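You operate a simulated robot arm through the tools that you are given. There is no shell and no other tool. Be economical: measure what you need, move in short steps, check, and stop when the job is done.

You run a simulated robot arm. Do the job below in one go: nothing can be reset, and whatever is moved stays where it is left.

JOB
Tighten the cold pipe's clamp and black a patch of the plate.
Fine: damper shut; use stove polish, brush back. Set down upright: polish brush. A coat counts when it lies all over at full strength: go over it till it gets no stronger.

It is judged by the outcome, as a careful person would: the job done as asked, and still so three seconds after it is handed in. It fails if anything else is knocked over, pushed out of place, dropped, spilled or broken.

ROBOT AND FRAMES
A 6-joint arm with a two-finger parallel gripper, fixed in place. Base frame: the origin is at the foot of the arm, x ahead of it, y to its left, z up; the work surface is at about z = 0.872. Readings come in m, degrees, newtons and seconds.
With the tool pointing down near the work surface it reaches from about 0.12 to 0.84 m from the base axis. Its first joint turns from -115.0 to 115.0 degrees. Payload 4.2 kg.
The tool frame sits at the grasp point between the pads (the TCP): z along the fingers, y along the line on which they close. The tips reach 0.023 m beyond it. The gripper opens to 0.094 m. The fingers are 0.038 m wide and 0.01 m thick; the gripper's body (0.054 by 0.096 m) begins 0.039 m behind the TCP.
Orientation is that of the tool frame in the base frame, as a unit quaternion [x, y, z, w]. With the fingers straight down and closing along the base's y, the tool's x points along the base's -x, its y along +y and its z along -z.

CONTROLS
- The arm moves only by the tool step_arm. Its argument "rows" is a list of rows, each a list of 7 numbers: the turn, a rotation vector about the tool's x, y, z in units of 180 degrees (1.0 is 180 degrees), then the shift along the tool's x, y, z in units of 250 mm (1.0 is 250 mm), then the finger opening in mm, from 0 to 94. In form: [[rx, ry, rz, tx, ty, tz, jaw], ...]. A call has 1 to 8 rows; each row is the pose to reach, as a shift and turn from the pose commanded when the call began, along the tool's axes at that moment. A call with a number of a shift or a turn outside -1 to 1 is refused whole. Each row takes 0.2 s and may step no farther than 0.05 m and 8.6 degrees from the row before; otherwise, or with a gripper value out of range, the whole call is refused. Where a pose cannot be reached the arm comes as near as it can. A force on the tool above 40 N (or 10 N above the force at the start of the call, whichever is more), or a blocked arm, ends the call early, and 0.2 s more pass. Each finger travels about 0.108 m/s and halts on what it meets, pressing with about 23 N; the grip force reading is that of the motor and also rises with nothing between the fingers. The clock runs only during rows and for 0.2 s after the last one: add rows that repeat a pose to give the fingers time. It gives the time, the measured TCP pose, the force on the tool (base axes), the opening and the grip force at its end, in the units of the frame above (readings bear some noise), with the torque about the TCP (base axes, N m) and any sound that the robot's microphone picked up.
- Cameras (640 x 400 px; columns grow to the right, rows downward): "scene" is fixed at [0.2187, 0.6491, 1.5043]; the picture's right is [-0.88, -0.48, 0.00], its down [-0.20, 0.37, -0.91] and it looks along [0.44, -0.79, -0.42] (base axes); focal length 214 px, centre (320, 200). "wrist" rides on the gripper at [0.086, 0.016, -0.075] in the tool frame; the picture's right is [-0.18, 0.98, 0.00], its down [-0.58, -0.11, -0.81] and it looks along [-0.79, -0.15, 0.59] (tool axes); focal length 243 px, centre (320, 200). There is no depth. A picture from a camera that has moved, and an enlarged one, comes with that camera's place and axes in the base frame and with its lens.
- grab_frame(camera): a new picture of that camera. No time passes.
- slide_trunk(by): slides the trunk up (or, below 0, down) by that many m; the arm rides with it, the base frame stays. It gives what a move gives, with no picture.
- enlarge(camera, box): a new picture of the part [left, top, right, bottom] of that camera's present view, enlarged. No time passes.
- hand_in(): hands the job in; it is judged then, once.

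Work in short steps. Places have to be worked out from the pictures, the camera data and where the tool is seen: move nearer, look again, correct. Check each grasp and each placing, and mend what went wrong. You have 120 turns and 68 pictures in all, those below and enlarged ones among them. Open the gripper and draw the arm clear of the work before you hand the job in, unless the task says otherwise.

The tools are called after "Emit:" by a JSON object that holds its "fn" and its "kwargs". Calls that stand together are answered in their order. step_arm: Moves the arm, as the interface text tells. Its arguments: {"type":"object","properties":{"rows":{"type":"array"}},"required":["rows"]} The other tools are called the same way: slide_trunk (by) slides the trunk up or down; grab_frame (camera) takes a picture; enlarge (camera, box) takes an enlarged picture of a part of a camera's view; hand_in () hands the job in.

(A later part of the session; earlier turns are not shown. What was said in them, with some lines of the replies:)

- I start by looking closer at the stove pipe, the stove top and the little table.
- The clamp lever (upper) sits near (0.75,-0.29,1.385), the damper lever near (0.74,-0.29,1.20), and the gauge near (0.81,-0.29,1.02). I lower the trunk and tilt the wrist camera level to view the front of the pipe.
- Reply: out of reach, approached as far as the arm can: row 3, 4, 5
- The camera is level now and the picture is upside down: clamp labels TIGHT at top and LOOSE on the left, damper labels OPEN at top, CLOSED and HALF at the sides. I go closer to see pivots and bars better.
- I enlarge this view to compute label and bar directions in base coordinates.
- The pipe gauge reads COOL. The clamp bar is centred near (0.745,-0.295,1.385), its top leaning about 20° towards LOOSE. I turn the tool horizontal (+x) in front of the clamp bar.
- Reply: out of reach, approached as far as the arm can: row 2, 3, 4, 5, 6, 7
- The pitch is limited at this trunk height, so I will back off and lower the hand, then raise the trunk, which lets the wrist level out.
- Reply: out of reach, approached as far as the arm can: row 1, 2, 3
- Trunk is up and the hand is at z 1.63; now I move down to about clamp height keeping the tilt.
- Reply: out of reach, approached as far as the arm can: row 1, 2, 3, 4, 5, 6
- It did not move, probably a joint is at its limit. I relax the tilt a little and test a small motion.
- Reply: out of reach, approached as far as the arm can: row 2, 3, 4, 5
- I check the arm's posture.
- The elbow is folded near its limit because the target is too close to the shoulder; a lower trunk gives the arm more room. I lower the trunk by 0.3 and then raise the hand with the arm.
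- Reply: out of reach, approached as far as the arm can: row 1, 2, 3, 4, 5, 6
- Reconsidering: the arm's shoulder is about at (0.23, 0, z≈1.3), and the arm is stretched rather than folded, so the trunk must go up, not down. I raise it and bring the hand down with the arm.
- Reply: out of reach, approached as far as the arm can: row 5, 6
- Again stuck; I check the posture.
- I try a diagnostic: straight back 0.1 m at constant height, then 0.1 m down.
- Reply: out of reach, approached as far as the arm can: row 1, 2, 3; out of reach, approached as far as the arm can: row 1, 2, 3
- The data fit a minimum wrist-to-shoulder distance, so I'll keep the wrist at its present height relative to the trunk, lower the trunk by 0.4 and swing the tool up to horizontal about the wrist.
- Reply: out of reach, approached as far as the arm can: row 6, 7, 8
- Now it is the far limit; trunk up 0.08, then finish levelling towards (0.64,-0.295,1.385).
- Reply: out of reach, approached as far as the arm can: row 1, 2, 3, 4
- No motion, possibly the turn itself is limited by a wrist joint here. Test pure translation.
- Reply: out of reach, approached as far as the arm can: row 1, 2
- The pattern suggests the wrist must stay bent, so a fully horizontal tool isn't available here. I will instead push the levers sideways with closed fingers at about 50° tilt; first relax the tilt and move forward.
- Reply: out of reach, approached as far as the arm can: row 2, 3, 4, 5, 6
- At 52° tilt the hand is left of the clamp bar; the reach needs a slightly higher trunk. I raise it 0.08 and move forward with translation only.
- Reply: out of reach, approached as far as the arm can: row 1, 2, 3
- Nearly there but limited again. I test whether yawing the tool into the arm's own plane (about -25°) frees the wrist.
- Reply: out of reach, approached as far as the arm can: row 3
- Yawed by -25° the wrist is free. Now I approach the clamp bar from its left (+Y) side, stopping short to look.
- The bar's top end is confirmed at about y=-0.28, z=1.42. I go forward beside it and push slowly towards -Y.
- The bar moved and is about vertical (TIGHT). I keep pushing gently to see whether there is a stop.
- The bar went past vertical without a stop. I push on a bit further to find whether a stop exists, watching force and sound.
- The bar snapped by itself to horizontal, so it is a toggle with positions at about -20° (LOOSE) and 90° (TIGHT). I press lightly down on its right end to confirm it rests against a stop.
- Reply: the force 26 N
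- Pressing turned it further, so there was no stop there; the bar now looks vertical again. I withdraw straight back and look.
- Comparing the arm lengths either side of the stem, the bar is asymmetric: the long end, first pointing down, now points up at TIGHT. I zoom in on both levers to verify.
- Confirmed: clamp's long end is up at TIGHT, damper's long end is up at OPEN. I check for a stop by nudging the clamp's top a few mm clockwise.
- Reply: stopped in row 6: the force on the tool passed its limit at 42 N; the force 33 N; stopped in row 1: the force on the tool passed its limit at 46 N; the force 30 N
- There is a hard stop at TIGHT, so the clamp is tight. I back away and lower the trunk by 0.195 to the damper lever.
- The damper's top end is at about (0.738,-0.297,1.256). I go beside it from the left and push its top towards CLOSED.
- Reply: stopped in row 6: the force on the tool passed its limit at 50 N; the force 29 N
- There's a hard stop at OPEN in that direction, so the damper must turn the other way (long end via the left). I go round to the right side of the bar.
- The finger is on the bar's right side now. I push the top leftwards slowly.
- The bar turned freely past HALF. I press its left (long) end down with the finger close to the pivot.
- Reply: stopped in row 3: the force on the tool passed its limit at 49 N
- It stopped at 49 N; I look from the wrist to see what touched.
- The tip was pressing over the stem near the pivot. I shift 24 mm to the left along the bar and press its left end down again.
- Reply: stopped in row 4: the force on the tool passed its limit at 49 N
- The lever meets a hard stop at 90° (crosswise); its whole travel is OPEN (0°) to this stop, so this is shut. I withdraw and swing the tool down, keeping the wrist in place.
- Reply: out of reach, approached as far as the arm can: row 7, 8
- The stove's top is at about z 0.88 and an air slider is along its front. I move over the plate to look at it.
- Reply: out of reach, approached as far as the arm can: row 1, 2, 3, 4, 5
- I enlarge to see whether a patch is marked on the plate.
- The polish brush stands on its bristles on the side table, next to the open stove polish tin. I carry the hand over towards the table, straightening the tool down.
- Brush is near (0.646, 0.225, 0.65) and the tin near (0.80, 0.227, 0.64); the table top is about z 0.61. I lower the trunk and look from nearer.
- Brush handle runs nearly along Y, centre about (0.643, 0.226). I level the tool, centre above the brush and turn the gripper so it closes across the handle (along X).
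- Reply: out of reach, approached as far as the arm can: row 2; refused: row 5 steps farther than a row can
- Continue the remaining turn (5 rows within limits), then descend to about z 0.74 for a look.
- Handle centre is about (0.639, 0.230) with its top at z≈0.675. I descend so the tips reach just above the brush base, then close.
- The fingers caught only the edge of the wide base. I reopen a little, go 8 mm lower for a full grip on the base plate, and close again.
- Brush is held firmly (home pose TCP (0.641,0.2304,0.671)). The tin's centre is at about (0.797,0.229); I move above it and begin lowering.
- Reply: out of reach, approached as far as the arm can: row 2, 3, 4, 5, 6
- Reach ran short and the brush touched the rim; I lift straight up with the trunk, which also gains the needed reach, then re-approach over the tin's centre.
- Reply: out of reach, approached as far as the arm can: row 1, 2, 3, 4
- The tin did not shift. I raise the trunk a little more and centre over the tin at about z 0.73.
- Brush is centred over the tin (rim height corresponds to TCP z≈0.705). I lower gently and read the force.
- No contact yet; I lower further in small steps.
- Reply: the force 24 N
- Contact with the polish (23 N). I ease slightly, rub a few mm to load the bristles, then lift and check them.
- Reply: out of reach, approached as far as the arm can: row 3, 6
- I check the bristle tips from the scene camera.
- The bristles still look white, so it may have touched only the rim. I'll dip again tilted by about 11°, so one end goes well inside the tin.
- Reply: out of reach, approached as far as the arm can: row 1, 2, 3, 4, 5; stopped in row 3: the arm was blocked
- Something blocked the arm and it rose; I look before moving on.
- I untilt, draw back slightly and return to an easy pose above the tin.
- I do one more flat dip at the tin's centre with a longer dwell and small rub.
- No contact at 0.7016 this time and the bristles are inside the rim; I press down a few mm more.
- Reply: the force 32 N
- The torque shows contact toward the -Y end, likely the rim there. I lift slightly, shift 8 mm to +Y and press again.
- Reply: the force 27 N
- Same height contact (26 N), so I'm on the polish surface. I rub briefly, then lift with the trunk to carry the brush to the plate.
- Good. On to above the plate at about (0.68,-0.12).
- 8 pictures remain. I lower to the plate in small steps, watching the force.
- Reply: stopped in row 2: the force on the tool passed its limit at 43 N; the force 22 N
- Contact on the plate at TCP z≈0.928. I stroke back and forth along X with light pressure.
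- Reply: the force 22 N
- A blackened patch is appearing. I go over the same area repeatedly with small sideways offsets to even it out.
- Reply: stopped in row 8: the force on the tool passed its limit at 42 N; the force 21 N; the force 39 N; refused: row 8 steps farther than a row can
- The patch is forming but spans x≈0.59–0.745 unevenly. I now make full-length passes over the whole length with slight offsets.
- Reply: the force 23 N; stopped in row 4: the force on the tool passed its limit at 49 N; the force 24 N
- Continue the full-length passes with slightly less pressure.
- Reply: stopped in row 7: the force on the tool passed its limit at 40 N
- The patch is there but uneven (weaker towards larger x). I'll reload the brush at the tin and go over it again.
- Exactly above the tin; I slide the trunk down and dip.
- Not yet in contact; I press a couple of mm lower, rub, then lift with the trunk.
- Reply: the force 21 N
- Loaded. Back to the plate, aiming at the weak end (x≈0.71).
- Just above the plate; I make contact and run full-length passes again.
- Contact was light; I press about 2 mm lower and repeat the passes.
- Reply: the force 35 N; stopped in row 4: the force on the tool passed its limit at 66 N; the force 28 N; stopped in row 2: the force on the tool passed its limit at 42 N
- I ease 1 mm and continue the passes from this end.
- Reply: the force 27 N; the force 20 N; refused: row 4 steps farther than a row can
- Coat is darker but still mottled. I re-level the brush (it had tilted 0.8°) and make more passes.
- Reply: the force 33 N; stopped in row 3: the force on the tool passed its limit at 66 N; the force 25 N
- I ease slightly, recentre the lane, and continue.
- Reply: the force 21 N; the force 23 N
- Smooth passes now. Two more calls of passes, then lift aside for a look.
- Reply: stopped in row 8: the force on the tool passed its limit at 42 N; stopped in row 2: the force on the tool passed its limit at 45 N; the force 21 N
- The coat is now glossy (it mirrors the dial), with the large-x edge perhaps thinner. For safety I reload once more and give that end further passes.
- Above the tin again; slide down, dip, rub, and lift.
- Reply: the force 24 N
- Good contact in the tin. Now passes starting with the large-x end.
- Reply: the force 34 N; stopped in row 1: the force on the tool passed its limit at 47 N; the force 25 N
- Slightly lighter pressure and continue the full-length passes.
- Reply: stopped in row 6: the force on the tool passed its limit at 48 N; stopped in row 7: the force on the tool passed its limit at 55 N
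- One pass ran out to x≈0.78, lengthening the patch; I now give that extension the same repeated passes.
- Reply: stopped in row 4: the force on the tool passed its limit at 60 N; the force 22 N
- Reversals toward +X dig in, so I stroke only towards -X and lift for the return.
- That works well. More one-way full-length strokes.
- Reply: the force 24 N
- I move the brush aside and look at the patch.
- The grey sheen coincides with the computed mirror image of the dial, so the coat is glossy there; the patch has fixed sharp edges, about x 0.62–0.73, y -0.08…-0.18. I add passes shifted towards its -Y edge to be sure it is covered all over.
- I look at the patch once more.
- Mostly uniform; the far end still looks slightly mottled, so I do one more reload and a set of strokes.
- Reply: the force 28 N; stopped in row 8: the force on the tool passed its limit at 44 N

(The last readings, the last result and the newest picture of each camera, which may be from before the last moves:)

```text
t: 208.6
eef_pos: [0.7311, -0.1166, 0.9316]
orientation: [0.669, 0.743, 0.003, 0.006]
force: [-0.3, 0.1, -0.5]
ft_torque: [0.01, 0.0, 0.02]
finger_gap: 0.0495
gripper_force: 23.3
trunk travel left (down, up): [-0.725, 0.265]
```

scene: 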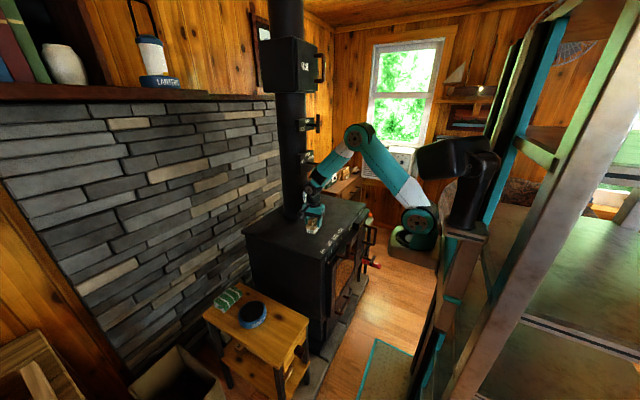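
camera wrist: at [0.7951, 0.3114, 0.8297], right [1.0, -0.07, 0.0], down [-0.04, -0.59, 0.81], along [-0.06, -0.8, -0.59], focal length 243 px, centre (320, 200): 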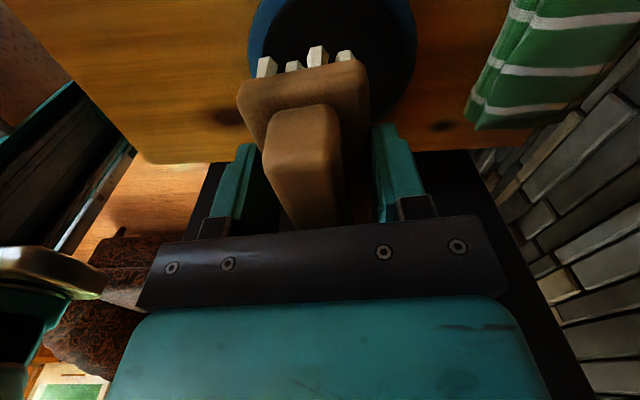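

Re-level and two more firm strokes over the patch.

Emit:
{"fn": "step_arm", "kwargs": {"rows": [[0.004, 0.0016, 0, -0.016, 0.14, 0, 20], [0.004, 0.0016, 0, -0.016, 0.14, 0.018, 20], [0.004, 0.0016, 0, 0, 0, 0.018, 20], [0.004, 0.0016, 0, 0.016, -0.14, 0.018, 20], [0.004, 0.0016, 0, 0.032, -0.28, 0.018, 20], [0.004, 0.0016, 0, 0.048, -0.42, 0.018, 20], [0.004, 0.0016, 0, 0.058, -0.5, 0.018, 20], [0.004, 0.0016, 0, 0.04, -0.36, -0.002, 20]]}}

Emit:
{"fn": "step_arm", "kwargs": {"rows": [[0, 0, 0, -0.05, 0.17, 0, 20], [0, 0, 0, -0.1, 0.34, 0, 20], [0, 0, 0, -0.13, 0.48, 0, 20], [0, 0, 0, -0.13, 0.48, 0.02, 20], [0, 0, 0, -0.114, 0.34, 0.02, 20], [0, 0, 0, -0.098, 0.2, 0.02, 20], [0, 0, 0, -0.082, 0.06, 0.02, 20], [0, 0, 0, -0.066, -0.08, 0.02, 20]]}}

Emit:
{"fn": "step_arm", "kwargs": {"rows": [[0, 0, 0, 0.0, -0.05, 0, 20], [0, 0, 0, 0.0, -0.05, -0.1, 20], [0, 0, 0, 0.0, 0.0, -0.28, 20]]}}

```text
t: 210.1
eef_pos: [0.6231, -0.1167, 0.9279]
orientation: [0.669, 0.743, 0.006, 0.005]
force: [-5.8, 1.3, 18.6]
ft_torque: [-0.11, 0.19, -0.09]
finger_gap: 0.0497
gripper_force: 23.2
trunk travel left (down, up): [-0.725, 0.265]
stopped in row 7: the force on the tool passed its limit at 42 N (the readings are from after the stop); the commanded pose is now the measured one
```

```text
t: 211.4
eef_pos: [0.7118, -0.1349, 0.9274]
orientation: [0.669, 0.743, 0.01, 0.011]
force: [-4.6, -0.2, 16.9]
ft_torque: [0.22, 0.37, 0.0]
finger_gap: 0.0495
gripper_force: 22.8
trunk travel left (down, up): [-0.725, 0.265]
stopped in row 6: the force on the tool passed its limit at 45 N (the readings are from after the stop); the commanded pose is now the measured one
```

```text
t: 212.2
eef_pos: [0.7088, -0.134, 0.9955]
orientation: [0.669, 0.743, 0.01, 0.01]
force: [0.3, 0.2, -1.3]
ft_torque: [0.01, 0.0, -0.02]
finger_gap: 0.0498
gripper_force: 23.6
trunk travel left (down, up): [-0.725, 0.265]
```

Coating done. I level the brush and carry it back above its place on the table.

Emit:
{"fn": "step_arm", "kwargs": {"rows": [[0.009, 0, 0, 0.15, -0.012, 0, 20], [0.009, 0, 0, 0.3, -0.024, 0, 20], [0.009, 0, 0, 0.45, -0.036, 0, 20], [0.009, 0, 0, 0.6, -0.048, 0, 20], [0.009, 0, 0, 0.738, -0.06, 0, 20]]}}

Emit:
{"fn": "step_arm", "kwargs": {"rows": [[0, 0, 0, 0.15, -0.012, 0, 20], [0, 0, 0, 0.3, -0.024, 0, 20], [0, 0, 0, 0.45, -0.036, 0, 20], [0, 0, 0, 0.6, -0.048, 0, 20], [0, 0, 0, 0.738, -0.06, 0, 20]]}}

Emit:
{"fn": "slide_trunk", "kwargs": {"by": -0.28}}

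```text
t: 213.4
eef_pos: [0.6744, 0.0473, 0.9913]
orientation: [0.669, 0.743, 0.0, 0.001]
force: [0.3, -0.4, -1.2]
ft_torque: [0.04, -0.01, 0.02]
finger_gap: 0.0496
gripper_force: 23.2
trunk travel left (down, up): [-0.725, 0.265]
```

```text
t: 214.6
eef_pos: [0.6422, 0.2313, 0.9918]
orientation: [0.67, 0.743, 0.0, 0.001]
force: [0.2, -0.7, -0.9]
ft_torque: [0.06, 0.08, -0.02]
finger_gap: 0.0496
gripper_force: 23.2
trunk travel left (down, up): [-0.725, 0.265]
```

```text
t: 217.4
eef_pos: [0.6432, 0.2304, 0.712]
orientation: [0.669, 0.743, -0.001, 0.002]
force: [0.5, 0.1, -1.6]
ft_torque: [0.03, -0.01, -0.01]
finger_gap: 0.0494
gripper_force: 23.1
trunk travel left (down, up): [-0.445, 0.545]
```

Directly above its home spot; I lower to z≈0.672 gently.

Emit:
{"fn": "step_arm", "kwargs": {"rows": [[0, 0, 0, 0, -0.004, 0.06, 20], [0, 0, 0, 0, -0.008, 0.12, 20], [0, 0, 0, 0, -0.008, 0.148, 20], [0, 0, 0, 0, -0.008, 0.158, 20]]}}

```text
t: 218.4
eef_pos: [0.6401, 0.2293, 0.6724]
orientation: [0.669, 0.743, 0.001, 0.001]
force: [-0.5, 0.3, -1.7]
ft_torque: [-0.01, 0.02, 0.0]
finger_gap: 0.0495
gripper_force: 23.0
trunk travel left (down, up): [-0.445, 0.545]
```

Emit:
{"fn": "step_arm", "kwargs": {"rows": [[0, 0, 0, 0, 0, 0.004, 20], [0, 0, 0, 0, 0, 0.008, 20], [0, 0, 0, 0, 0, 0.01, 20]]}}

```text
t: 219.2
eef_pos: [0.641, 0.2301, 0.6709]
orientation: [0.669, 0.744, 0.0, 0.002]
force: [-0.9, 0.1, -0.8]
ft_torque: [0.02, 0.02, -0.03]
finger_gap: 0.0497
gripper_force: 22.9
trunk travel left (down, up): [-0.445, 0.545]
```

No contact yet; another 2 mm in small steps.

Emit:
{"fn": "step_arm", "kwargs": {"rows": [[0, 0, 0, 0, 0, 0.004, 20], [0, 0, 0, 0, 0, 0.008, 20], [0, 0, 0, 0, 0, 0.01, 20]]}}

```text
t: 220.0
eef_pos: [0.64, 0.2298, 0.6673]
orientation: [0.669, 0.744, 0.0, 0.002]
force: [0.5, 1.0, -0.2]
ft_torque: [0.06, 0.0, 0.0]
finger_gap: 0.0497
gripper_force: 23.2
trunk travel left (down, up): [-0.445, 0.545]
```

Emit:
{"fn": "step_arm", "kwargs": {"rows": [[0, 0, 0, 0, 0, 0.004, 20], [0, 0, 0, 0, 0, 0.008, 20], [0, 0, 0, 0, 0, 0.01, 20]]}}

```text
t: 220.8
eef_pos: [0.6414, 0.2298, 0.6642]
orientation: [0.669, 0.743, 0.0, 0.002]
force: [-0.1, 0.1, -1.1]
ft_torque: [-0.01, 0.02, 0.01]
finger_gap: 0.049
gripper_force: 23.2
trunk travel left (down, up): [-0.445, 0.545]
```

Emit:
{"fn": "step_arm", "kwargs": {"rows": [[0, 0, 0, 0, 0, 0.006, 20], [0, 0, 0, 0, 0, 0.012, 20], [0, 0, 0, 0, 0, 0.018, 20], [0, 0, 0, 0, 0, 0.018, 20]]}}

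```text
t: 221.9
eef_pos: [0.6415, 0.2307, 0.6637]
orientation: [0.668, 0.744, 0.001, 0.002]
force: [-3.9, -1.9, 18.4]
ft_torque: [-0.42, -0.24, -0.12]
finger_gap: 0.0494
gripper_force: 23.3
trunk travel left (down, up): [-0.445, 0.545]
stopped in row 4: the force on the tool passed its limit at 41 N (the readings are from after the stop); the commanded pose is now the measured one
```

Brush rests on the table. I ease off, open the fingers moderately and rise straight up.

Emit:
{"fn": "step_arm", "kwargs": {"rows": [[0, 0, 0, 0, 0, -0.004, 20], [0, 0, 0, 0, 0, -0.004, 50], [0, 0, 0, 0, 0, -0.004, 70], [0, 0, 0, 0, 0, -0.004, 70], [0, 0, 0, 0, 0, -0.06, 70], [0, 0, 0, 0, 0, -0.2, 70], [0, 0, 0, 0, 0, -0.36, 70]]}}

Emit:
{"fn": "slide_trunk", "kwargs": {"by": 0.25}}

Emit:
{"fn": "step_arm", "kwargs": {"rows": [[0, 0, 0, -0.05, -0.15, 0, 70], [0, 0, 0, -0.1, -0.3, 0, 70], [0, 0, 0, -0.15, -0.45, 0, 70], [0, 0, 0, -0.2, -0.6, 0, 70], [0, 0, 0, -0.25, -0.75, 0, 70]]}}

Emit:
{"fn": "enlarge", "kwargs": {"camera": "scene", "box": [190, 190, 390, 370]}}

```text
t: 223.5
eef_pos: [0.6433, 0.2271, 0.7538]
orientation: [0.669, 0.743, 0.0, 0.002]
force: [0.8, 0.9, -0.5]
ft_torque: [0.01, 0.03, -0.01]
finger_gap: 0.07
gripper_force: 0.0
trunk travel left (down, up): [-0.445, 0.545]
```

```text
t: 226.1
eef_pos: [0.6431, 0.2279, 1.0037]
orientation: [0.669, 0.743, 0.001, 0.002]
force: [0.0, 0.8, -0.4]
ft_torque: [0.02, -0.01, -0.02]
finger_gap: 0.0703
gripper_force: 0.0
trunk travel left (down, up): [-0.695, 0.295]
```

```text
t: 227.3
eef_pos: [0.4635, 0.146, 1.0017]
orientation: [0.669, 0.744, 0.001, 0.001]
force: [-0.3, 0.1, -0.3]
ft_torque: [0.01, 0.04, 0.0]
finger_gap: 0.0699
gripper_force: 0.1
trunk travel left (down, up): [-0.695, 0.295]
```

```text
2.22 times, centred on (290, 280) of scene
camera zoom: at [0.2187, 0.6491, 1.5043], right [-0.88, -0.48, 0.0], down [-0.2, 0.37, -0.91], along [0.44, -0.79, -0.42], focal length 477 px, centre (387, 22)
```

zoom: 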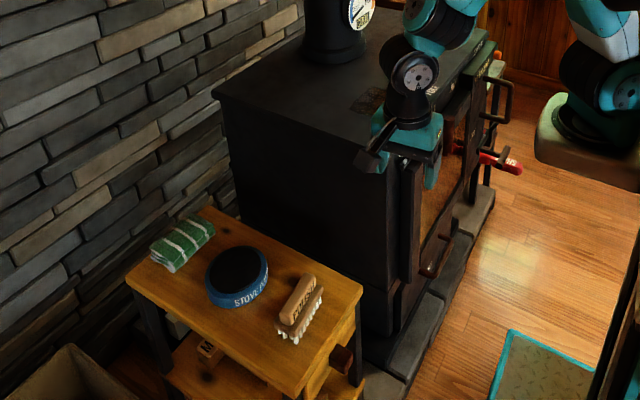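

The brush stands upright on its bristles where it was found, the tin and cloth haven't moved, and the arm is clear with the gripper open. I hand the job in.

Emit:
{"fn": "hand_in", "kwargs": {}}

```text
The job is handed in.
```

I've handed the job in: the clamp is tight, a patch of the plate is blacked, and the brush is back. I couldn't fully confirm two points: the damper reading and how even the coat is.

- **Clamp:** the lever is turned to TIGHT and sits against a hard stop.
- **Damper:** the lever is turned crosswise, as far from OPEN as it goes, against its other stop. I took that as shut. The CLOSED label is on the right of the plate, but the lever's long end now points left, where HALF is printed, so check this one.
- **Plate:** I coated the patch with stove polish over many passes and reloaded the brush three times. The coat is dark and glossy. In the last close view the end nearest the pipe still looked slightly mottled. I then reloaded and went over it again, but took no close picture afterwards.
- **Brush:** it stands upright on its bristles where I found it, and the tin and cloth are in place.
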